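You operate a simulated robot arm through the tools that you are given. There is no shell and no other tool. Be economical: measure what you need, move in short steps, check, and stop when the job is done.

You are at the controls of a simulated two-armed robot. One attempt, no reset.

JOB
Find the misfeed with a test stroke and cure it by the chart.
Fine: run the follower tight first; change only the control that the result points to; a second stroke must show ONE.
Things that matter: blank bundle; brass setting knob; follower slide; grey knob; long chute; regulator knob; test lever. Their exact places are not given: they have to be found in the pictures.

It is judged by the outcome, as a careful person would: the job done as asked, and still so three seconds after it is handed in. It fails if anything else is knocked over, pushed out of place, dropped, spilled or broken.

ROBOT AND FRAMES
Two 7-joint arms with fingered hands on one trunk, on a base that drives. Base frame: it is fixed to the floor where the robot stands at the start and does not move with it; the origin is under the middle of the robot, x ahead of it, y to its left, z up. Lengths are in mm, angles in degrees, forces in N, time in s.
The left shoulder is at the start at [33, 185, 1271], the right one opposite. Places, roughly: brass setting knob [400, 800, 1000]; follower slide [500, 0, 1000]; grey knob [400, -300, 1000]; long chute [500, 300, 1000]; regulator knob [400, -400, 1000]; test lever [400, 600, 1000]. Payload 4 kg a hand.
The TCP of each hand is the grasp point between the finger pads, 26 mm short of the fingertips. In the tool frame z runs along the fingers and y along their closing line. Largest opening 132 mm; the body of the gripper starts 73 mm behind the TCP. The gripper is a hand of 3 fingers: y runs from the thumb to the fingers, the wrist lies at [0, 0, -224] in the tool frame.
Orientation is that of the tool frame in the base frame, as [roll, pitch, yaw] about the fixed x, y, z axes, in that order (R = Rz(yaw) Ry(pitch) Rx(roll)). With the fingers straight down and closing along the base's y, the tool's x points along the base's -x, its y along +y and its z along -z.

CONTROLS
- The arms move only by the tool step_arm. It takes "left_steps", "right_steps" or both (then of equal length, played together; a hand with none holds still); each is a list of rows, each an object of numbers (a shift or turn left out is 0): "x", "y", "z": the shift along the tool's x, y, z in mm; "ax", "ay", "az": the turn, a rotation vector about the tool's x, y, z in rad. In form: [{"x": .., "y": .., "z": .., "ax": .., "ay": .., "az": ..}, ...]. A call has 1 to 12 rows; each row is the pose to reach, as a shift and turn from the pose commanded when the call began, along the tool's axes at that moment. A row lasts 0.2 s, in which the tool goes at most 50 mm and 8.6 degrees; a call with a longer step from one row to the next is refused whole. A pose out of reach is approached as far as the arm can. The call stops where the force on the tool passes 40 N (or 10 N more than at its start, if that is more) or the arm is blocked; 0.2 s more then pass. In this call time passes only in rows, and 0.2 s behind the last. The reply holds the time, the measured pose of the TCP, the force on the tool along the base axes, the opening and the grip force, in the units named above and with some noise, with the torque about the TCP (base axes, N m) and any sound that the robot's microphone picked up.
- Cameras (640 x 400 px; columns grow to the right, rows downward): "scene" is now at [88.3, -31.9, 1483.7]; the picture's right is [-0.61, -0.79, 0.04], its down [-0.70, 0.51, -0.51] and it looks along [0.38, -0.34, -0.86] (base axes); focal length 214 px, centre (320, 200). "left" rides on the left gripper at [-62, 3, -92] in its tool frame; the picture's right is [-0.05, -1.00, 0.00], its down [0.83, -0.04, -0.56] and it looks along [0.55, -0.03, 0.83] (tool axes); focal length 230 px, centre (320, 200). "right" rides on the right gripper at [62, 3, -92] in its tool frame; the picture's right is [-0.05, 1.00, 0.00], its down [-0.83, -0.04, -0.56] and it looks along [-0.55, -0.03, 0.83] (tool axes); focal length 230 px, centre (320, 200).
- capture(camera): a new picture of that camera. The clock stands still meanwhile.
- lift_body(by): slides the trunk up (or, below 0, down) by that many mm; the arms and the scene camera ride with it, the base frame stays. It gives what a move gives, with no picture.
- base_move(legs): drives the robot by 1 to 6 legs, each [ahead, left, turn to the left] in mm, mm and degrees, along the robot's own axes; the way and the turn of a leg run together, so that a leg with both is an arc; at most 1500 mm and 180 degrees a leg. The arms and the cameras ride along, it lands a little off, and it stops where it bumps. It gives what a move gives.
- curl_fingers(finger1, finger2, thumb_bend, hand): sets how far each is bent, from 0 (flat) to 100 (curled in); at 30 the hand is open as for a grip, at 70 the pads meet at the TCP. One left out holds its place. A second passes; each finger stops where it meets its share of the squeeze, and holds until it gets a number again. It is the only way to open and close the hand. It gives what a move gives, with no picture; readings hold the bend of each and the force on the fingers (four entries, about 0 where the hand has none), thumb and palm.
- aim_head(pan, tilt): turns the head with the scene camera to pan (to the left, within 86 degrees either way) and tilt (down, from -29 to 69), counted from straight ahead of the robot. It gives what a move gives.
- point_at(camera, pixels): for up to 12 pixels [column, row] of the newest picture of that camera ("zoom" is the newest enlarged one), the place [x, y, z] in the base frame of the surface seen there, good to about 2 mm, but the place of the scene camera against the robot may be out by one fixed shift of up to 25 mm in any direction. The clock stands still meanwhile.
- close_up(camera, box): a new picture of the part [left, top, right, bottom] of that camera's present view, enlarged. The clock stands still meanwhile.
- sign_off(): hands the job in; it is judged then, once.

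Keep the steps short. Do not move on a guess: measure, check each grasp and each placing, and mend mistakes. In all there are 80 turns and 58 pictures (those below and enlarged ones count). Leave the grippers open and the arms clear of the work at the hand-in unless told otherwise, and finish with a single line.

The tools are called after ">>>" as name(argument=value, ...) on one line, values as JSON. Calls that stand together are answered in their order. step_arm: Moves the arms, as the interface text tells. Its arguments: {"type":"object","properties":{"left_steps":{"type":"array","items":{"type":"object","properties":{"x":{"type":"number"},"y":{"type":"number"},"z":{"type":"number"},"ax":{"type":"number"},"ay":{"type":"number"},"az":{"type":"number"}}}},"right_steps":{"type":"array","items":{"type":"object","properties":{"x":{"type":"number"},"y":{"type":"number"},"z":{"type":"number"},"ax":{"type":"number"},"ay":{"type":"number"},"az":{"type":"number"}}}}},"required":[]} The other tools are called the same way: lift_body (by) slides the trunk up or down; curl_fingers (finger1, finger2, thumb_bend, hand) moves the fingers one by one; base_move (legs) drives the base; aim_head (pan, tilt) turns the head that bears the scene camera; capture (camera) takes a picture; point_at (camera, pixels) gives the place of the surface under pixels of a picture; close_up (camera, box) takes an enlarged picture of a part of a camera's view; sign_off () hands the job in.

At the start:

```text
t: 0.0
left_eef_pos: [308.1, 437.6, 1373.9]
left_tcp_rot: [-179.9, 0.1, 179.9]
left_force: [-0.6, -0.6, 0.6]
left_moment: [-0.01, 0.02, -0.01]
left_finger_gap: 132.0
left_gripper_force: 0.0
left_shape: jaw
left_bend: [30.0, 30.0, 30.0]
left_finger forces: [0.1, 0.0, 0.0, 0.0, 0.0, 0.1]
right_eef_pos: [488.4, 18.5, 1349.3]
right_tcp_rot: [179.9, 0.0, 179.9]
right_force: [0.4, -1.1, -0.4]
right_moment: [0.01, -0.01, 0.01]
right_finger_gap: 131.8
right_gripper_force: 0.1
right_shape: jaw
right_bend: [30.0, 30.0, 30.0]
right_finger forces: [0.0, 0.0, 0.0, 0.0, 0.0, 0.0]
trunk travel left (down, up): [-300.0, 162.0]
robot x, y, heading: [-2.3, 1.5, -0.0]
head pan, tilt: [-37.5, 56.5]
```

scene: 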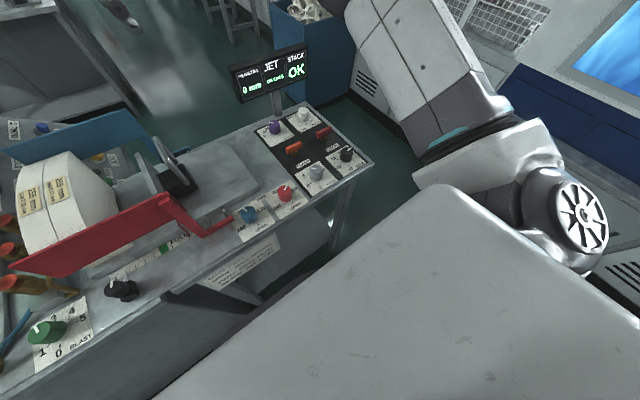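
right: 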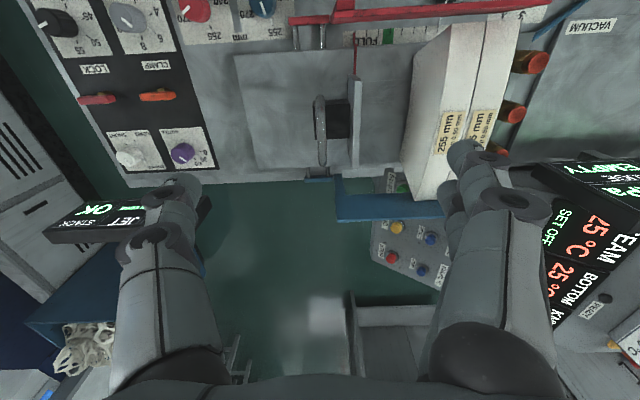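
left: 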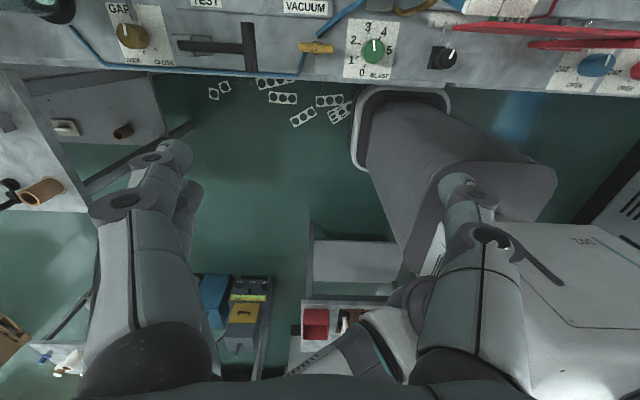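

The first pictures show a machine with many controls. I'll look ahead and to the left with the head camera to find the chart, lever and knobs.

>>> aim_head(pan=30, tilt=40)

>>> capture(camera="scene")

```text
t: 1.4
left_eef_pos: [307.7, 437.4, 1373.6]
left_tcp_rot: [180.0, 0.1, -179.9]
left_force: [0.5, 0.5, -0.7]
left_moment: [-0.02, 0.03, -0.01]
left_finger_gap: 131.7
left_gripper_force: 0.1
left_shape: jaw
left_bend: [30.0, 30.0, 30.0]
left_finger forces: [0.1, 0.1, 0.1, 0.0, 0.0, 0.0]
right_eef_pos: [488.7, 17.7, 1348.7]
right_tcp_rot: [-179.9, 0.0, 180.0]
right_force: [0.1, -0.2, -0.7]
right_moment: [-0.04, 0.0, -0.01]
right_finger_gap: 132.0
right_gripper_force: 0.0
right_shape: jaw
right_bend: [30.0, 30.0, 30.0]
right_finger forces: [0.0, 0.0, 0.0, 0.0, 0.0, 0.1]
trunk travel left (down, up): [-300.0, 162.0]
robot x, y, heading: [3.4, -2.1, -0.1]
head pan, tilt: [30.0, 40.0]
```

```text
54 pictures are left
```

scene: 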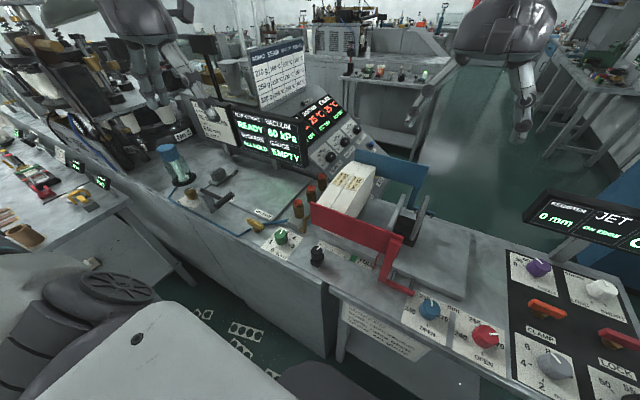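

A busy bench. I'll zoom on the displays/boards and on the left part and the middle part.

>>> close_up(camera="scene", box=[160, 30, 400, 180])

>>> close_up(camera="scene", box=[160, 140, 400, 290])

>>> close_up(camera="scene", box=[320, 200, 640, 400])

```text
2.67 times, centred on (280, 105) of scene
```

zoom: 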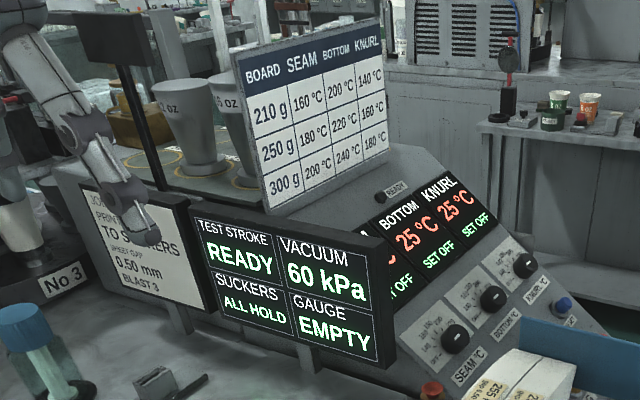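

```text
2.67 times, centred on (280, 215) of scene
```

zoom: 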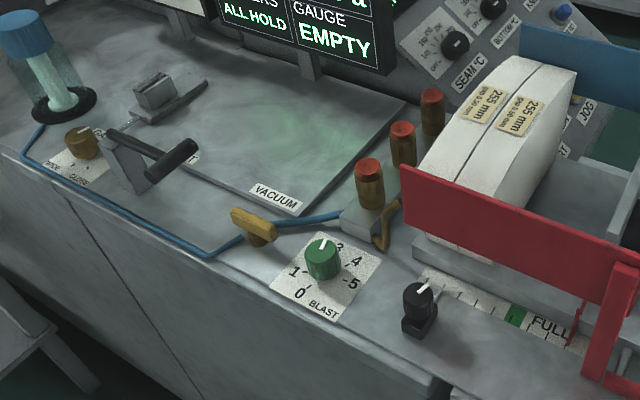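

```text
2.00 times, centred on (480, 300) of scene
```

zoom: 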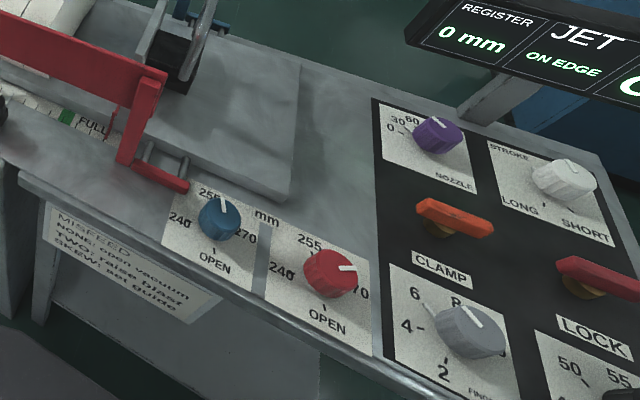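

I can see the chart (NONE: open vacuum, TWO: raise blast, SKEW: set guide). I need a closer reading of the chart, the job board and the follower area.

>>> close_up(camera="scene", box=[180, 80, 260, 130])

>>> close_up(camera="scene", box=[330, 290, 442, 360])

>>> close_up(camera="scene", box=[290, 150, 482, 300])

>>> close_up(camera="right", box=[220, 0, 560, 220])

```text
8.00 times, centred on (220, 105) of scene
```

zoom: 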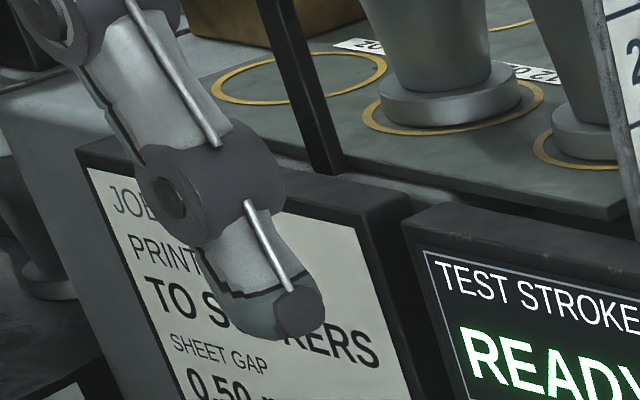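

```text
5.71 times, centred on (386, 325) of scene
```

zoom: 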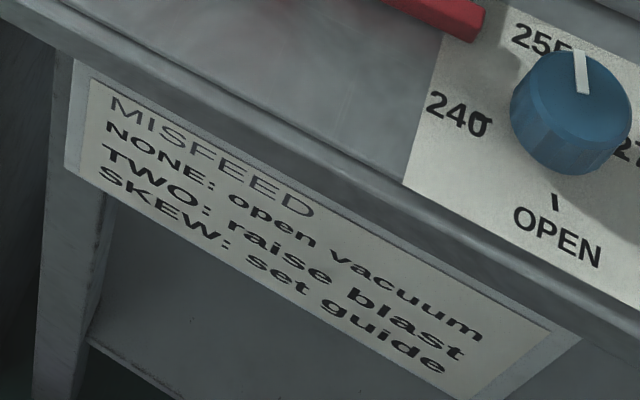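

```text
2.67 times, centred on (386, 225) of scene
```

zoom: 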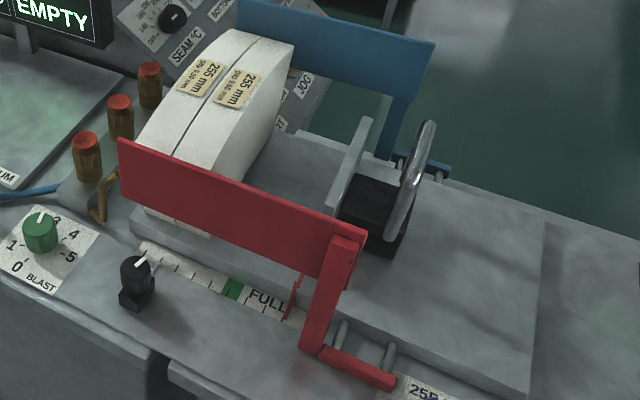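

```text
1.82 times, centred on (390, 110) of right
```

zoom: 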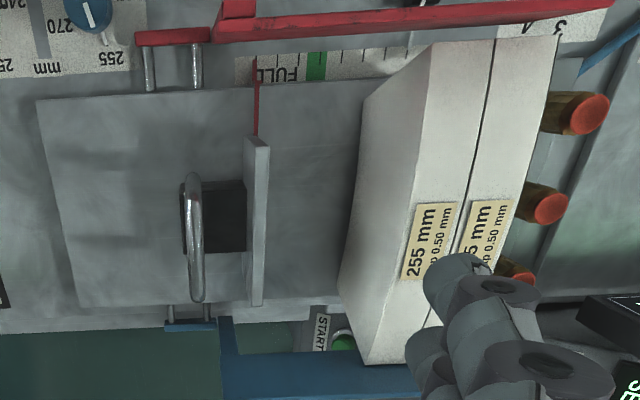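

The chart is read. Next I'll measure follower parts in the right-hand camera (the existing picture), which isn't affected by the head camera offset.

>>> capture(camera="right")

>>> point_at(camera="right", pixels=[[320, 100], [320, 158], [340, 130], [358, 80], [358, 160], [420, 120], [450, 110], [390, 37], [300, 130], [412, 195], [354, 60], [470, 40]])

>>> point_at(camera="scene", pixels=[[406, 216], [414, 198], [450, 200], [333, 190], [281, 239], [283, 232], [258, 225], [190, 192], [212, 200], [232, 198], [429, 307], [485, 335]])

```text
46 pictures are left
```

right: 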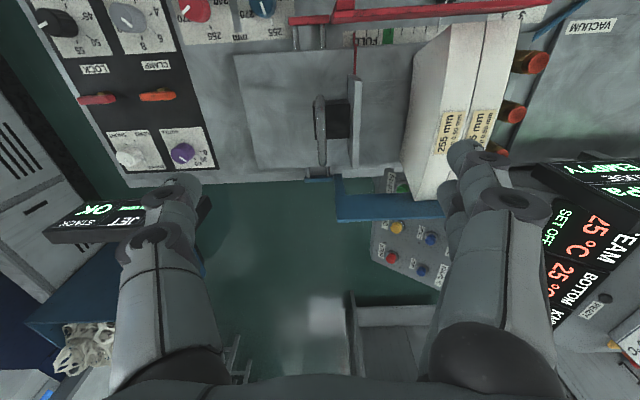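

```text
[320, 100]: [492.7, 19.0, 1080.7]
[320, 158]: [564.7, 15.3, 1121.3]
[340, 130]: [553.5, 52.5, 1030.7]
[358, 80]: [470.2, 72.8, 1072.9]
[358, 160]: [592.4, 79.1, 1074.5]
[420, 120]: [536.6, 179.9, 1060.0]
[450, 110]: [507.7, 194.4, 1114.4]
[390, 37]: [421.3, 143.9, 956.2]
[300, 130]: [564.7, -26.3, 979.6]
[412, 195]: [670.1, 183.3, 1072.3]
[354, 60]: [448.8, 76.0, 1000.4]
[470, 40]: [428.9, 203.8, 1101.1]
```

```text
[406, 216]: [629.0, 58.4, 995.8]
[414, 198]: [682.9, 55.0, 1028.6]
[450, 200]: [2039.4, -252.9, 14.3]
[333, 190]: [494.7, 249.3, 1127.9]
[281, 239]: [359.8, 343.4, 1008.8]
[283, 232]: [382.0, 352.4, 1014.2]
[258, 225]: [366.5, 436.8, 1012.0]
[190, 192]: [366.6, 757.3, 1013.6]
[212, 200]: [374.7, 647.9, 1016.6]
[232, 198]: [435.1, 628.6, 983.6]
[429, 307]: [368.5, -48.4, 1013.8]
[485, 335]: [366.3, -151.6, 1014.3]
```

The follower: handle bar at y≈17, x≈490–565, plate at y≈75; bundle face at y≈180. I look closer at the handle.

>>> close_up(camera="right", box=[240, 50, 440, 175])

>>> point_at(camera="zoom", pixels=[[258, 160], [258, 220], [258, 300], [258, 350], [245, 270], [300, 200], [290, 160], [310, 300], [363, 220], [375, 320], [365, 90], [550, 200]])

```text
3.20 times, centred on (340, 112) of right
```

zoom: 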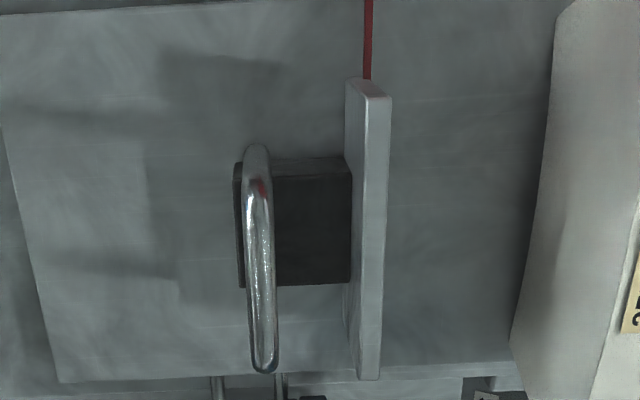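

```text
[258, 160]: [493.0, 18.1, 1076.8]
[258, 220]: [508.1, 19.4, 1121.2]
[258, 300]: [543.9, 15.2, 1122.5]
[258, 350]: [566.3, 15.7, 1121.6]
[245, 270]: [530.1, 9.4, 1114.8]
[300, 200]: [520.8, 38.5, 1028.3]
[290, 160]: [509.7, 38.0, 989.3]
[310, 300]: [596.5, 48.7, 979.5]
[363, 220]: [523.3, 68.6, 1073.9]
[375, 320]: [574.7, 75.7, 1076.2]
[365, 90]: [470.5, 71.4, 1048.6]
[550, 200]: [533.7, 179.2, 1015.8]
```

I'll push the handle bar (z≈1113, y≈16) from its −y side with the closed right hand. First close the hand, then move to (530, −30, 1105), lateral before descending.

>>> curl_fingers(hand="right", finger1=70, finger2=70, thumb_bend=70)

>>> step_arm(right_steps=[{"x": -20, "y": -25, "z": 20}, {"x": -41, "y": -48, "z": 50}, {"x": -41, "y": -48, "z": 95}, {"x": -41, "y": -48, "z": 140}, {"x": -41, "y": -48, "z": 185}, {"x": -41, "y": -48, "z": 220}, {"x": -41, "y": -48, "z": 242}, {"x": -41, "y": -48, "z": 242}])

>>> capture(camera="right")

```text
t: 2.4
left_eef_pos: [309.5, 437.2, 1374.5]
left_tcp_rot: [179.9, -0.1, -179.9]
left_force: [0.3, 0.5, 0.1]
left_moment: [-0.03, -0.01, -0.02]
left_finger_gap: 131.9
left_gripper_force: 0.0
left_shape: jaw
left_bend: [30.0, 30.0, 30.0]
left_finger forces: [0.0, 0.0, 0.0, 0.0, 0.0, 0.1]
right_eef_pos: [489.0, 17.0, 1350.0]
right_tcp_rot: [-179.9, 0.0, -180.0]
right_force: [0.3, -0.2, -0.7]
right_moment: [-0.02, 0.03, -0.01]
right_finger_gap: 6.2
right_gripper_force: 0.1
right_shape: fingers
right_bend: [70.0, 70.0, 70.0]
right_finger forces: [0.0, 0.1, 0.1, 0.0, 0.1, 0.0]
trunk travel left (down, up): [-300.0, 162.0]
robot x, y, heading: [-2.2, -3.1, -0.1]
head pan, tilt: [30.0, 40.0]
```

```text
t: 4.2
left_eef_pos: [309.2, 437.0, 1374.6]
left_tcp_rot: [180.0, 0.0, 180.0]
left_force: [0.1, 0.5, -0.2]
left_moment: [0.02, 0.0, 0.03]
left_finger_gap: 132.1
left_gripper_force: 0.0
left_shape: jaw
left_bend: [30.0, 30.0, 30.0]
left_finger forces: [0.0, 0.1, 0.0, 0.0, 0.0, 0.1]
right_eef_pos: [528.3, -30.2, 1105.2]
right_tcp_rot: [-180.0, 0.0, 180.0]
right_force: [0.5, -0.1, -0.5]
right_moment: [0.02, 0.02, 0.0]
right_finger_gap: 6.0
right_gripper_force: 0.1
right_shape: fingers
right_bend: [70.0, 70.0, 70.0]
right_finger forces: [0.0, 0.0, 0.0, 0.0, 0.0, 0.0]
trunk travel left (down, up): [-300.0, 162.0]
robot x, y, heading: [-0.3, 0.2, 0.2]
head pan, tilt: [30.0, 40.0]
```

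```text
44 pictures are left
```

right: 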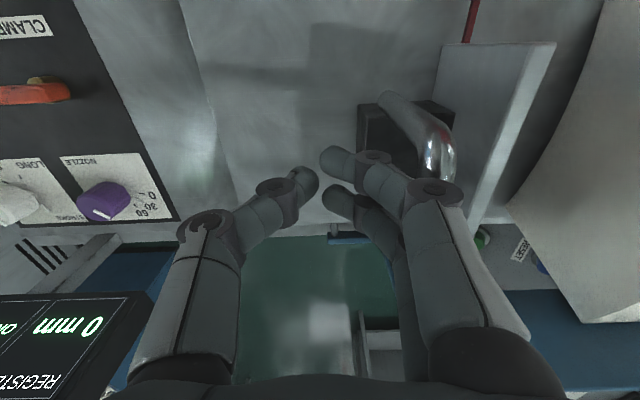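

Fingers stand just behind the handle. Push +y in 12 mm rows, stopping at contact force.

>>> step_arm(right_steps=[{"y": 10}, {"y": 20}, {"y": 30}, {"y": 40}, {"y": 50}, {"y": 60}, {"y": 70}, {"y": 80}])

>>> capture(camera="right")

```text
t: 6.0
left_eef_pos: [308.1, 437.2, 1374.2]
left_tcp_rot: [180.0, 0.0, -180.0]
left_force: [0.6, 0.4, -0.1]
left_moment: [-0.03, 0.0, 0.01]
left_finger_gap: 131.8
left_gripper_force: 0.0
left_shape: jaw
left_bend: [30.0, 30.0, 30.0]
left_finger forces: [0.0, 0.0, 0.0, 0.1, 0.0, 0.1]
right_eef_pos: [530.8, 49.4, 1106.5]
right_tcp_rot: [180.0, 0.0, 180.0]
right_force: [-1.4, -3.0, 3.6]
right_moment: [0.13, -0.06, 0.07]
right_finger_gap: 3.9
right_gripper_force: 2.1
right_shape: fingers
right_bend: [70.0, 70.0, 70.0]
right_finger forces: [2.2, 1.9, 0.0, 0.0, 0.0, 0.0]
trunk travel left (down, up): [-300.0, 162.0]
robot x, y, heading: [-1.1, 1.0, -0.3]
head pan, tilt: [30.0, 40.0]
```

```text
43 pictures are left
```

right: 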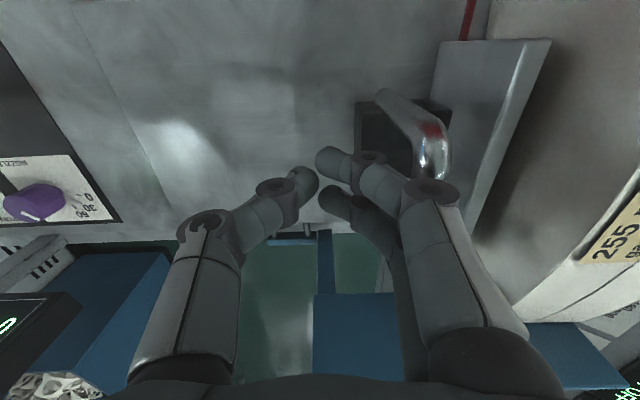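

The follower slides along (3 N). Continue in small steps until the bundle resists.

>>> step_arm(right_steps=[{"y": 5}, {"y": 10}, {"y": 15}, {"y": 20}, {"y": 25}, {"y": 30}])

>>> capture(camera="right")

>>> capture(camera="scene")

```text
t: 7.4
left_eef_pos: [307.5, 434.7, 1374.7]
left_tcp_rot: [179.9, 0.0, -180.0]
left_force: [-0.3, 0.6, 0.3]
left_moment: [0.01, -0.01, -0.02]
left_finger_gap: 131.6
left_gripper_force: 0.0
left_shape: jaw
left_bend: [30.0, 30.0, 30.0]
left_finger forces: [0.0, 0.0, 0.0, 0.0, 0.1, 0.0]
right_eef_pos: [530.8, 76.4, 1108.0]
right_tcp_rot: [-180.0, 0.0, 179.9]
right_force: [-0.6, -13.1, 3.2]
right_moment: [0.29, 0.03, 0.08]
right_finger_gap: 1.1
right_gripper_force: 5.6
right_shape: fingers
right_bend: [71.0, 71.0, 70.0]
right_finger forces: [6.6, 6.0, 0.0, 0.0, 0.0, 0.0]
trunk travel left (down, up): [-300.0, 162.0]
robot x, y, heading: [2.7, 4.3, -0.0]
head pan, tilt: [30.0, 40.0]
```

```text
42 pictures are left
```

right: 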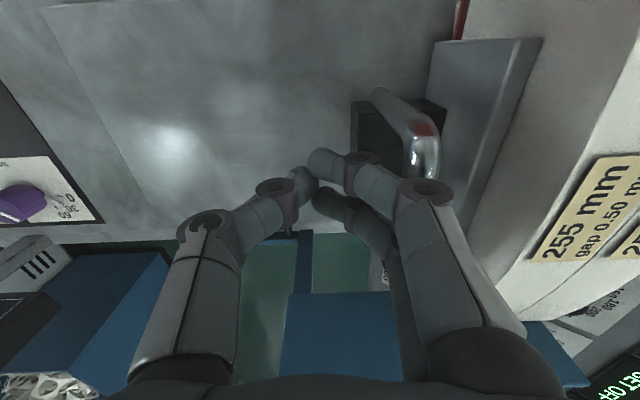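

```text
41 pictures are left
```

scene: 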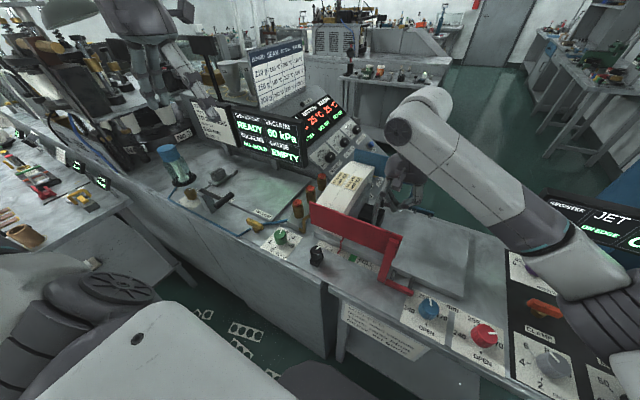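

Force rose to 13 N: the plate reaches the bundle. A look at the pointer on the scale.

>>> close_up(camera="scene", box=[280, 160, 440, 290])

>>> step_arm(right_steps=[{"y": 3}, {"y": 6}, {"y": 9}, {"y": 12}])

>>> capture(camera="right")

>>> close_up(camera="scene", box=[280, 160, 440, 290])

```text
3.08 times, centred on (360, 225) of scene
```

zoom: 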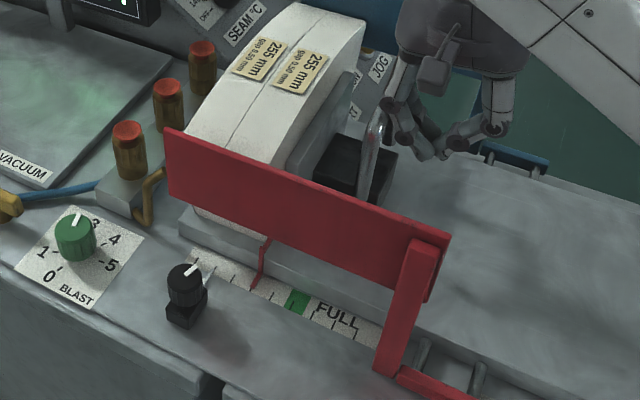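

```text
t: 8.4
left_eef_pos: [307.6, 429.2, 1378.1]
left_tcp_rot: [179.6, 0.1, 179.8]
left_force: [-0.5, 0.2, -0.2]
left_moment: [0.03, 0.01, 0.01]
left_finger_gap: 131.8
left_gripper_force: 0.1
left_shape: jaw
left_bend: [30.0, 30.0, 30.0]
left_finger forces: [0.1, 0.1, 0.0, 0.0, 0.0, 0.0]
right_eef_pos: [529.1, 83.6, 1108.1]
right_tcp_rot: [-180.0, 0.1, 179.6]
right_force: [-0.2, -37.4, 11.7]
right_moment: [0.69, -0.01, 0.01]
right_finger_gap: 0.0
right_gripper_force: 19.3
right_shape: fingers
right_bend: [71.0, 71.0, 69.0]
right_finger forces: [19.8, 18.2, 0.0, 0.0, 0.1, 0.1]
trunk travel left (down, up): [-300.0, 162.0]
robot x, y, heading: [-2.9, -1.5, -0.3]
head pan, tilt: [30.0, 40.0]
```

```text
39 pictures are left
```

right: 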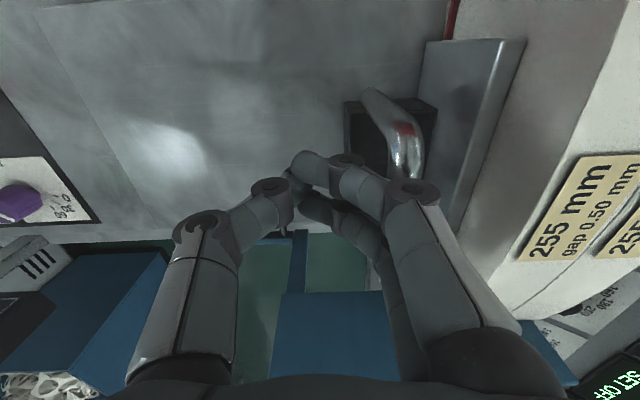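

```text
3.08 times, centred on (360, 225) of scene
```

zoom: 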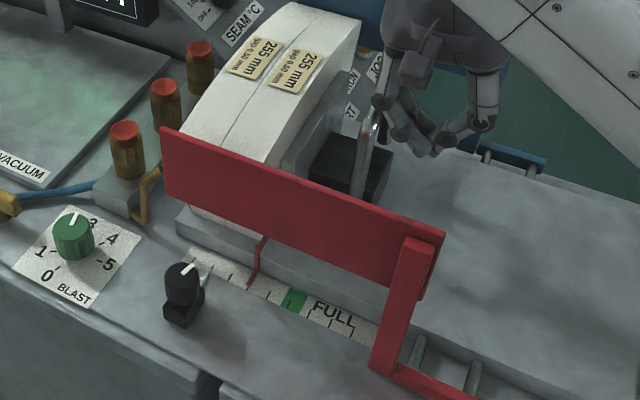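

The pointer stopped against 37 N, so the follower is tight. I back the right hand off and up, and look left for driving room.

>>> step_arm(right_steps=[{"y": -30}, {"y": -60}, {"y": -60, "z": -40}, {"y": -60, "z": -85}, {"y": -60, "z": -130}, {"y": -60, "z": -170}])

>>> aim_head(pan=75, tilt=45)

>>> capture(camera="scene")

>>> capture(camera="right")

```text
t: 9.8
left_eef_pos: [306.7, 438.1, 1374.6]
left_tcp_rot: [-180.0, 0.0, -179.9]
left_force: [-0.2, 0.3, -0.2]
left_moment: [-0.03, -0.02, 0.03]
left_finger_gap: 132.1
left_gripper_force: 0.1
left_shape: jaw
left_bend: [30.0, 30.0, 30.0]
left_finger forces: [0.0, 0.1, 0.0, 0.0, 0.0, 0.0]
right_eef_pos: [528.2, 32.4, 1277.1]
right_tcp_rot: [180.0, 0.1, -180.0]
right_force: [-0.6, 0.4, -0.6]
right_moment: [-0.02, 0.02, -0.02]
right_finger_gap: 5.4
right_gripper_force: 0.0
right_shape: fingers
right_bend: [70.0, 70.0, 70.0]
right_finger forces: [0.1, 0.0, 0.0, 0.1, 0.0, 0.0]
trunk travel left (down, up): [-300.0, 162.0]
robot x, y, heading: [-0.9, 1.1, 0.1]
head pan, tilt: [30.0, 40.0]
```

```text
t: 10.9
left_eef_pos: [308.0, 436.7, 1374.2]
left_tcp_rot: [180.0, 0.0, 180.0]
left_force: [1.1, -0.4, 0.0]
left_moment: [0.02, 0.0, 0.01]
left_finger_gap: 131.8
left_gripper_force: 0.0
left_shape: jaw
left_bend: [30.0, 30.0, 30.0]
left_finger forces: [0.0, 0.1, 0.1, 0.0, 0.0, 0.0]
right_eef_pos: [529.7, 32.2, 1276.0]
right_tcp_rot: [179.9, 0.0, 180.0]
right_force: [-0.5, -0.2, -0.1]
right_moment: [0.0, -0.02, -0.01]
right_finger_gap: 5.8
right_gripper_force: 0.1
right_shape: fingers
right_bend: [70.0, 70.0, 70.0]
right_finger forces: [0.0, 0.0, 0.1, 0.1, 0.0, 0.0]
trunk travel left (down, up): [-300.0, 162.0]
robot x, y, heading: [-4.2, -3.8, 0.0]
head pan, tilt: [75.0, 45.0]
```

```text
37 pictures are left
```

scene: 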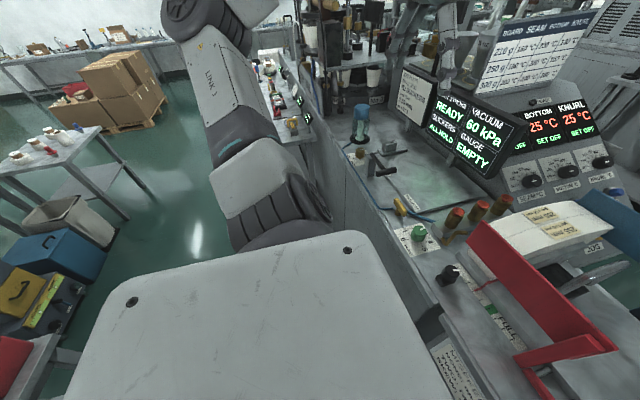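

```text
36 pictures are left
```

right: 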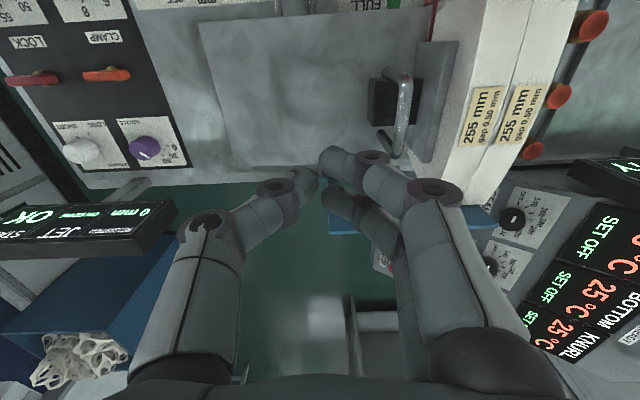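

The follower stayed tight. Before driving left I measure the surroundings of the path and lever/knob places.

>>> point_at(camera="scene", pixels=[[405, 90], [460, 130], [290, 118], [262, 60], [368, 165], [385, 172], [395, 152], [360, 120], [340, 20], [130, 210], [359, 150], [447, 275]])

>>> close_up(camera="scene", box=[330, 60, 460, 260])

```text
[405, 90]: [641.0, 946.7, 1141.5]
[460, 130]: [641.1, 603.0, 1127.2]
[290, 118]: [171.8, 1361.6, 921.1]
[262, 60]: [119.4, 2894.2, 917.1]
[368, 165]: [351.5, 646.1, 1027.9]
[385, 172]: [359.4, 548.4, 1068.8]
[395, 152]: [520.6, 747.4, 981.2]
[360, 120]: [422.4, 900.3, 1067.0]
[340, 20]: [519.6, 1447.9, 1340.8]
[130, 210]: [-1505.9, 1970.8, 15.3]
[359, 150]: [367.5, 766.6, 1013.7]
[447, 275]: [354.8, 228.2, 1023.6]
```

```text
2.00 times, centred on (395, 160) of scene
```

zoom: 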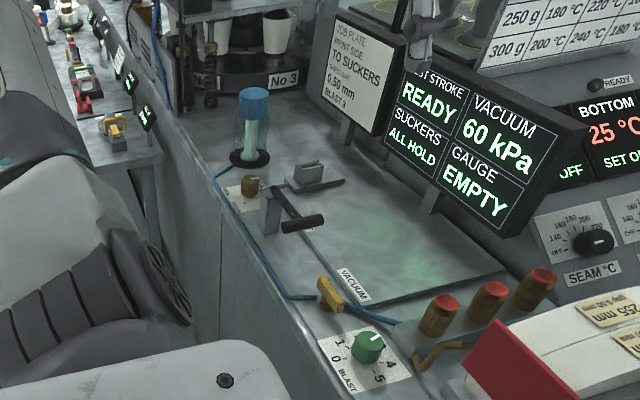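

Path is clear (next table at y≈1360, boards at x≥640). I lift the left hand slightly? Not needed at z=1374. Drive 330 mm left, after pulling the right hand in from the consoles.

>>> step_arm(right_steps=[{"x": 40, "z": -20}, {"x": 80, "z": -60}, {"x": 120, "z": -90}])

>>> base_move(legs=[[0, 330, 0]])

>>> capture(camera="left")

```text
refused: row 2 steps farther than a row can; nothing moved
```

```text
t: 13.1
left_eef_pos: [307.2, 760.3, 1375.5]
left_tcp_rot: [179.9, 0.0, -179.7]
left_force: [0.7, 0.3, -0.2]
left_moment: [0.05, -0.01, -0.03]
left_finger_gap: 131.7
left_gripper_force: 0.0
left_shape: jaw
left_bend: [30.0, 30.0, 30.0]
left_finger forces: [0.1, 0.0, 0.0, 0.0, 0.0, 0.1]
right_eef_pos: [529.8, 355.3, 1274.4]
right_tcp_rot: [179.9, -0.1, -179.9]
right_force: [0.4, 0.3, 0.2]
right_moment: [0.02, 0.03, -0.01]
right_finger_gap: 5.5
right_gripper_force: 0.1
right_shape: fingers
right_bend: [70.0, 70.0, 70.0]
right_finger forces: [0.0, 0.0, 0.0, 0.1, 0.0, 0.0]
trunk travel left (down, up): [-300.0, 162.0]
robot x, y, heading: [0.9, 331.2, 0.2]
head pan, tilt: [75.0, 45.0]
```

```text
34 pictures are left
```

left: 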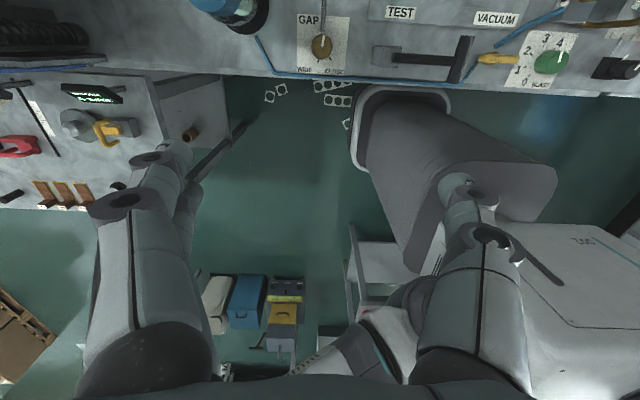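

The right-hand row was too long and refused, but the drive went clear. Now the lever is seen at (440,60) in the left camera. Measure it.

>>> close_up(camera="left", box=[280, 0, 600, 100])

>>> point_at(camera="left", pixels=[[383, 55], [410, 58], [440, 60], [460, 45], [463, 58], [455, 75], [322, 47], [495, 58], [551, 60], [430, 30], [395, 65], [480, 80]])

```text
2.00 times, centred on (440, 50) of left
```

zoom: 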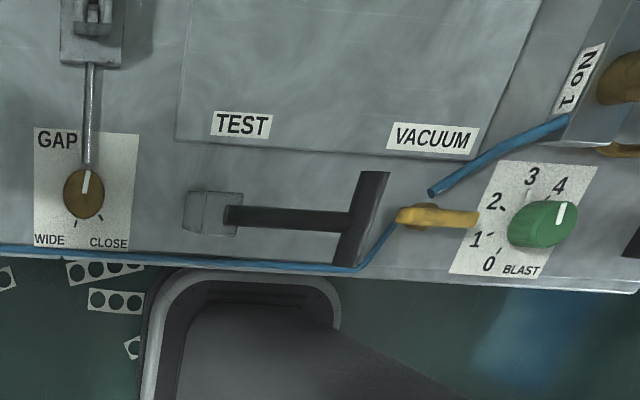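

```text
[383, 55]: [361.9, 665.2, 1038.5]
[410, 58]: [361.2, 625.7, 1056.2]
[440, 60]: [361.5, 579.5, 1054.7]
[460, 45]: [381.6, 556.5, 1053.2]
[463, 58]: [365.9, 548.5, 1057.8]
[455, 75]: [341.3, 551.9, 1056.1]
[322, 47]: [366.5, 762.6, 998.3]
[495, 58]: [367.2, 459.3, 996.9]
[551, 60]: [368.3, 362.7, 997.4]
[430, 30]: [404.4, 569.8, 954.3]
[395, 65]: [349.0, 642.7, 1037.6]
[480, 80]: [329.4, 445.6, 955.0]
```

The lever: post at y≈650, arm running to −y, crossbar grip along x at (365, 552, 1056). I'll press it down with the closed left hand. Close it and move above.

>>> curl_fingers(hand="left", finger1=70, finger2=70, thumb_bend=70)

>>> step_arm(left_steps=[{"x": -10, "y": -35, "z": 20}, {"x": -22, "y": -70, "z": 45}, {"x": -34, "y": -105, "z": 75}, {"x": -46, "y": -140, "z": 100}, {"x": -58, "y": -175, "z": 130}, {"x": -58, "y": -207, "z": 160}, {"x": -58, "y": -207, "z": 200}, {"x": -58, "y": -207, "z": 235}, {"x": -58, "y": -207, "z": 262}])

>>> aim_head(pan=30, tilt=45)

>>> capture(camera="scene")

>>> capture(camera="left")

```text
t: 14.1
left_eef_pos: [306.1, 762.2, 1375.4]
left_tcp_rot: [-180.0, 0.0, -179.8]
left_force: [-0.5, 0.5, 0.7]
left_moment: [-0.01, -0.04, -0.01]
left_finger_gap: 6.2
left_gripper_force: 0.0
left_shape: fingers
left_bend: [70.0, 70.0, 70.0]
left_finger forces: [0.0, 0.1, 0.0, 0.0, 0.1, 0.0]
right_eef_pos: [529.8, 357.0, 1275.6]
right_tcp_rot: [-180.0, 0.1, -179.9]
right_force: [-0.1, -0.1, 0.6]
right_moment: [0.0, 0.0, 0.04]
right_finger_gap: 5.8
right_gripper_force: 0.0
right_shape: fingers
right_bend: [70.0, 70.0, 70.0]
right_finger forces: [0.0, 0.1, 0.0, 0.0, 0.1, 0.0]
trunk travel left (down, up): [-300.0, 162.0]
robot x, y, heading: [-0.3, 321.7, 0.4]
head pan, tilt: [75.0, 45.0]
```

```text
t: 16.1
left_eef_pos: [365.8, 557.0, 1111.8]
left_tcp_rot: [180.0, 0.0, -179.8]
left_force: [-0.6, -0.1, 0.0]
left_moment: [-0.02, 0.01, 0.03]
left_finger_gap: 6.1
left_gripper_force: 0.0
left_shape: fingers
left_bend: [70.0, 70.0, 70.0]
left_finger forces: [0.0, 0.0, 0.0, 0.0, 0.0, 0.1]
right_eef_pos: [530.0, 357.5, 1274.8]
right_tcp_rot: [-180.0, 0.0, -180.0]
right_force: [0.8, 0.5, -0.3]
right_moment: [0.0, 0.03, 0.01]
right_finger_gap: 5.7
right_gripper_force: 0.1
right_shape: fingers
right_bend: [70.0, 70.0, 70.0]
right_finger forces: [0.1, 0.0, 0.0, 0.0, 0.0, 0.0]
trunk travel left (down, up): [-300.0, 162.0]
robot x, y, heading: [-4.0, 327.3, 0.5]
head pan, tilt: [75.0, 45.0]
```

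```text
t: 17.2
left_eef_pos: [365.6, 556.2, 1114.6]
left_tcp_rot: [180.0, -0.1, -179.8]
left_force: [-0.3, -0.2, -0.1]
left_moment: [-0.02, 0.02, 0.01]
left_finger_gap: 6.2
left_gripper_force: 0.1
left_shape: fingers
left_bend: [70.0, 70.0, 70.0]
left_finger forces: [0.0, 0.0, 0.1, 0.0, 0.0, 0.1]
right_eef_pos: [528.6, 357.8, 1276.6]
right_tcp_rot: [-179.9, 0.0, -179.9]
right_force: [-0.7, 0.0, -0.6]
right_moment: [0.03, 0.0, 0.04]
right_finger_gap: 5.7
right_gripper_force: 0.1
right_shape: fingers
right_bend: [70.0, 70.0, 70.0]
right_finger forces: [0.1, 0.0, 0.0, 0.1, 0.0, 0.1]
trunk travel left (down, up): [-300.0, 162.0]
robot x, y, heading: [-3.7, 322.3, 0.2]
head pan, tilt: [30.0, 45.0]
```

```text
32 pictures are left
```

scene: 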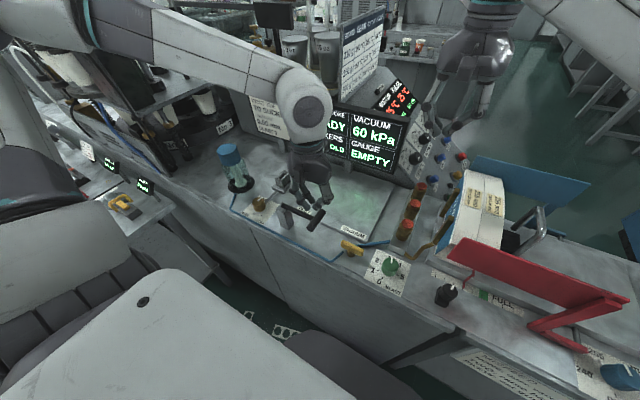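

```text
31 pictures are left
```

left: 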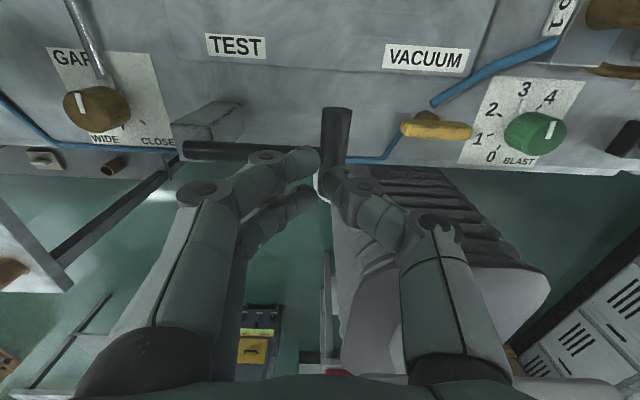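

All in place above the crossbar. Press down along the arc with small steps.

>>> step_arm(left_steps=[{"z": 10}, {"z": 20}, {"z": 30}, {"z": 38, "y": 0}, {"z": 46, "y": 2}, {"z": 54, "y": 4}])

>>> capture(camera="left")

```text
t: 18.6
left_eef_pos: [364.9, 560.3, 1059.5]
left_tcp_rot: [180.0, 0.0, -179.7]
left_force: [-1.0, -1.2, 3.4]
left_moment: [-0.04, 0.05, 0.0]
left_finger_gap: 7.0
left_gripper_force: 1.8
left_shape: fingers
left_bend: [70.0, 71.0, 70.0]
left_finger forces: [0.0, 1.7, 0.1, 0.0, 2.2, 0.0]
right_eef_pos: [529.1, 357.6, 1275.7]
right_tcp_rot: [180.0, -0.1, -180.0]
right_force: [-0.1, 0.9, 0.6]
right_moment: [-0.03, 0.02, -0.01]
right_finger_gap: 5.5
right_gripper_force: 0.0
right_shape: fingers
right_bend: [70.0, 70.0, 70.0]
right_finger forces: [0.0, 0.0, 0.0, 0.0, 0.1, 0.1]
trunk travel left (down, up): [-300.0, 162.0]
robot x, y, heading: [-2.3, 325.8, 0.1]
head pan, tilt: [30.0, 45.0]
```

```text
30 pictures are left
```

left: 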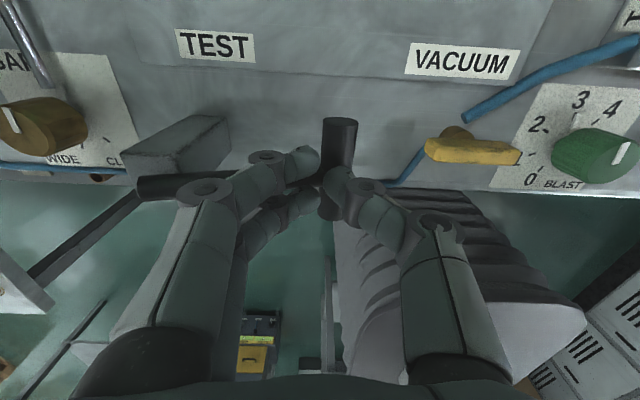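

The lever goes down with about 3 N. Continue on the arc.

>>> step_arm(left_steps=[{"z": 7, "y": 2}, {"z": 14, "y": 5}, {"z": 21, "y": 9}, {"z": 28, "y": 14}, {"z": 34, "y": 19}, {"z": 40, "y": 25}])

>>> close_up(camera="scene", box=[220, 80, 420, 280])

```text
t: 19.5
left_eef_pos: [363.3, 565.2, 1040.8]
left_tcp_rot: [-179.5, 0.5, -180.0]
left_force: [-10.7, -7.6, 29.7]
left_moment: [-0.35, 0.38, 0.01]
left_finger_gap: 5.7
left_gripper_force: 15.5
left_shape: fingers
left_bend: [70.0, 72.0, 71.0]
left_finger forces: [0.1, 8.6, 0.0, 0.1, 22.7, 0.0]
right_eef_pos: [526.5, 356.3, 1276.4]
right_tcp_rot: [179.9, 0.0, -179.9]
right_force: [0.2, -0.7, 0.4]
right_moment: [-0.03, -0.01, 0.02]
right_finger_gap: 5.5
right_gripper_force: 0.1
right_shape: fingers
right_bend: [70.0, 70.0, 70.0]
right_finger forces: [0.0, 0.1, 0.1, 0.0, 0.1, 0.0]
trunk travel left (down, up): [-300.0, 162.0]
robot x, y, heading: [0.6, 328.6, 0.3]
head pan, tilt: [30.0, 45.0]
stopped in row 4 (left hand): the force on the tool passed its limit (the readings are from after the stop); the commanded pose is now the measured one
```

```text
2.00 times, centred on (320, 180) of scene
```

zoom: 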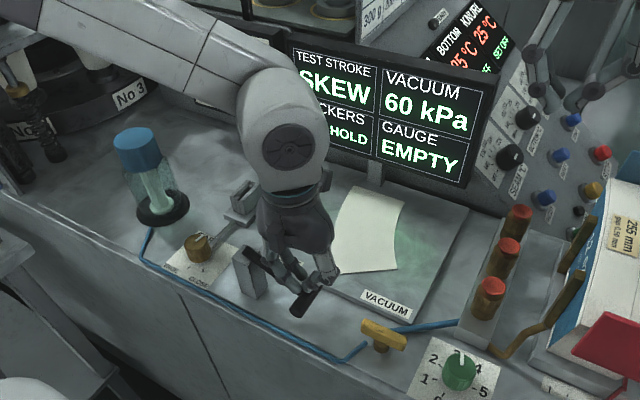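

The result is SKEW → set the guide. The fed blank lies on the plate. Lift the left hand straight up and check the lever.

>>> step_arm(left_steps=[{"z": -20}, {"z": -40}, {"z": -80}, {"z": -120}, {"z": -160}, {"z": -200}, {"z": -240}])

>>> capture(camera="left")

>>> capture(camera="scene")

```text
t: 21.1
left_eef_pos: [363.2, 568.5, 1279.9]
left_tcp_rot: [-179.6, 0.4, -179.8]
left_force: [-0.7, 0.5, -0.1]
left_moment: [0.05, 0.0, -0.02]
left_finger_gap: 5.9
left_gripper_force: 0.1
left_shape: fingers
left_bend: [70.0, 70.0, 70.0]
left_finger forces: [0.0, 0.0, 0.0, 0.0, 0.1, 0.0]
right_eef_pos: [528.6, 358.2, 1275.8]
right_tcp_rot: [179.9, 0.0, -179.9]
right_force: [0.1, 0.5, 0.3]
right_moment: [-0.02, 0.0, -0.01]
right_finger_gap: 5.5
right_gripper_force: 0.0
right_shape: fingers
right_bend: [70.0, 70.0, 70.0]
right_finger forces: [0.0, 0.1, 0.1, 0.0, 0.0, 0.0]
trunk travel left (down, up): [-300.0, 162.0]
robot x, y, heading: [-0.3, 325.6, 0.2]
head pan, tilt: [30.0, 45.0]
```

```text
28 pictures are left
```

left: 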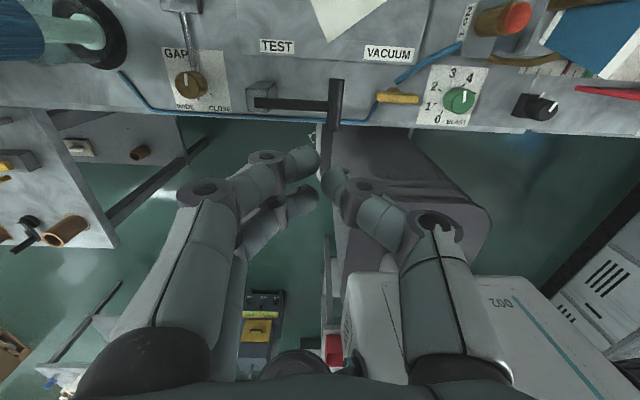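

```text
27 pictures are left
```

scene: 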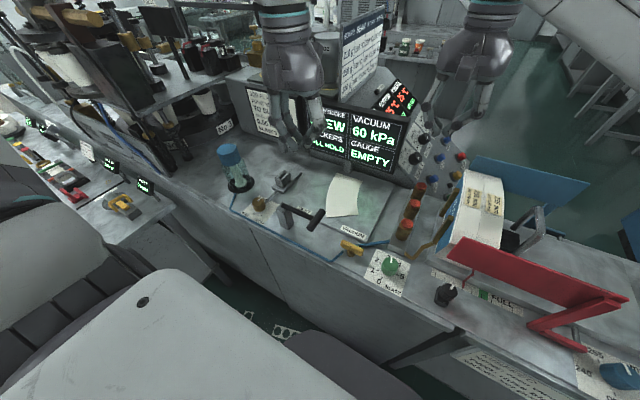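

The lever returned by itself. Drive back right 330 mm to reach the guide knobs (blue/red, x≈367, y≈−48/−152).

>>> base_move(legs=[[0, -330, 0]])

>>> step_arm(right_steps=[{"x": 35, "y": -30}, {"x": 70, "y": -60}, {"x": 105, "y": -90}, {"x": 140, "y": -120}, {"x": 155, "y": -135}])

>>> capture(camera="right")

```text
t: 23.2
left_eef_pos: [364.9, 250.8, 1279.3]
left_tcp_rot: [-179.4, 0.2, 180.0]
left_force: [-0.5, 0.3, 0.1]
left_moment: [0.04, -0.02, -0.01]
left_finger_gap: 5.9
left_gripper_force: 0.0
left_shape: fingers
left_bend: [70.0, 70.0, 70.0]
left_finger forces: [0.0, 0.0, 0.0, 0.0, 0.0, 0.0]
right_eef_pos: [529.3, 38.8, 1276.4]
right_tcp_rot: [-179.9, 0.1, 180.0]
right_force: [-0.4, 0.4, -0.4]
right_moment: [0.0, -0.03, 0.0]
right_finger_gap: 5.8
right_gripper_force: 0.0
right_shape: fingers
right_bend: [70.0, 70.0, 70.0]
right_finger forces: [0.0, 0.1, 0.1, 0.0, 0.1, 0.0]
trunk travel left (down, up): [-300.0, 162.0]
robot x, y, heading: [-1.1, 7.2, 0.2]
head pan, tilt: [30.0, 45.0]
```

```text
t: 24.4
left_eef_pos: [364.7, 248.8, 1279.6]
left_tcp_rot: [-179.7, 0.4, -179.9]
left_force: [-0.3, -0.5, 0.8]
left_moment: [-0.02, 0.0, 0.01]
left_finger_gap: 5.9
left_gripper_force: 0.0
left_shape: fingers
left_bend: [70.0, 70.0, 70.0]
left_finger forces: [0.0, 0.0, 0.0, 0.0, 0.0, 0.0]
right_eef_pos: [371.9, -97.1, 1275.6]
right_tcp_rot: [180.0, -0.1, 179.9]
right_force: [0.3, 0.0, 0.5]
right_moment: [-0.01, 0.06, -0.01]
right_finger_gap: 5.5
right_gripper_force: 0.1
right_shape: fingers
right_bend: [70.0, 70.0, 70.0]
right_finger forces: [0.0, 0.1, 0.1, 0.0, 0.0, 0.1]
trunk travel left (down, up): [-300.0, 162.0]
robot x, y, heading: [-2.7, 8.7, -0.1]
head pan, tilt: [30.0, 45.0]
```

```text
26 pictures are left
```

right: 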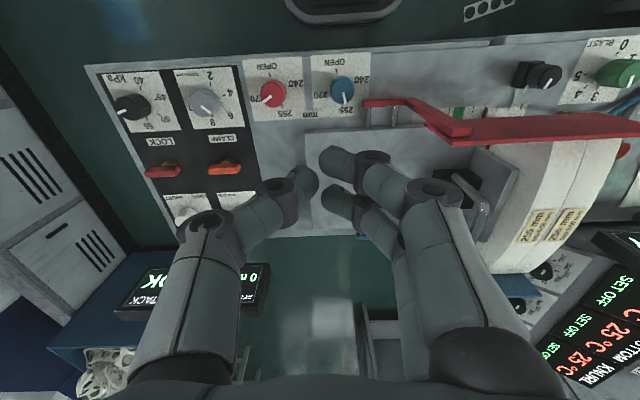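

>>> close_up(camera="right", box=[230, 40, 390, 140])

>>> point_at(camera="zoom", pixels=[[170, 210], [165, 230], [140, 260], [230, 260], [170, 100], [450, 215], [445, 225], [450, 290], [300, 130], [280, 210], [440, 90], [560, 260]])

```text
4.00 times, centred on (310, 90) of right
```

zoom: 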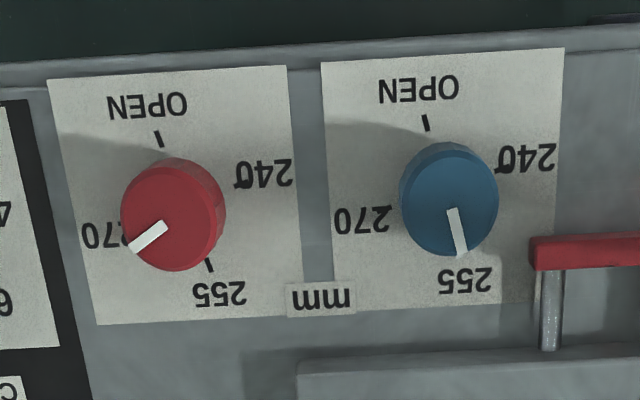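

```text
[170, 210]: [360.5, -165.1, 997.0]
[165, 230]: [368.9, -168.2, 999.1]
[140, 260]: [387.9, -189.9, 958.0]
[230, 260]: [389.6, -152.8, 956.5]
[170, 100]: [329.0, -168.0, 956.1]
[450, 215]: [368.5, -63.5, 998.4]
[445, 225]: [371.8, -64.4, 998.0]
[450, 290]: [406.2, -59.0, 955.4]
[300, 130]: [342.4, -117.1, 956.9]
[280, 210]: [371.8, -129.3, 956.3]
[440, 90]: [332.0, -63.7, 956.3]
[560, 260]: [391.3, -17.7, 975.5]
```

Red points near 270 while blue is at 255 and the blanks are 255 mm: the red guide knob is the misset one. I measure ticks, pointer ends, and neighbouring heights for the grasp.

>>> point_at(camera="zoom", pixels=[[158, 138], [210, 266], [238, 184], [164, 226], [133, 249], [452, 211], [462, 252], [427, 122], [500, 166], [387, 210], [124, 215], [216, 205]])

>>> point_at(camera="right", pixels=[[207, 100], [222, 168], [343, 90], [372, 103], [450, 128], [470, 120], [445, 185], [480, 205], [270, 83], [275, 100]])

```text
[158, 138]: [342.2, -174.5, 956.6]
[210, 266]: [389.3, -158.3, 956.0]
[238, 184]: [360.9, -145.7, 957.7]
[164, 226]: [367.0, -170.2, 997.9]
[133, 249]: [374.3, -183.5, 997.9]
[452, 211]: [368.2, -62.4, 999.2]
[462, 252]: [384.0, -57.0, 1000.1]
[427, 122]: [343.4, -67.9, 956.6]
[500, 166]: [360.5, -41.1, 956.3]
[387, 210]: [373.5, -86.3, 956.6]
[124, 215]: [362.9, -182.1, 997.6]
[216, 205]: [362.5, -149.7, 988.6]
```

```text
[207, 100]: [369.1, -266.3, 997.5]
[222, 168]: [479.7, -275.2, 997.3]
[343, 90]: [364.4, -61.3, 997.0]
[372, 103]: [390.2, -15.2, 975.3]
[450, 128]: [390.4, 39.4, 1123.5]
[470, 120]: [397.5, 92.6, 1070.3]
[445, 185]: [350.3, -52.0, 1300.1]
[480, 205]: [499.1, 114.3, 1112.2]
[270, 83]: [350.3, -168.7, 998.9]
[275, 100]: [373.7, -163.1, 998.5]
```

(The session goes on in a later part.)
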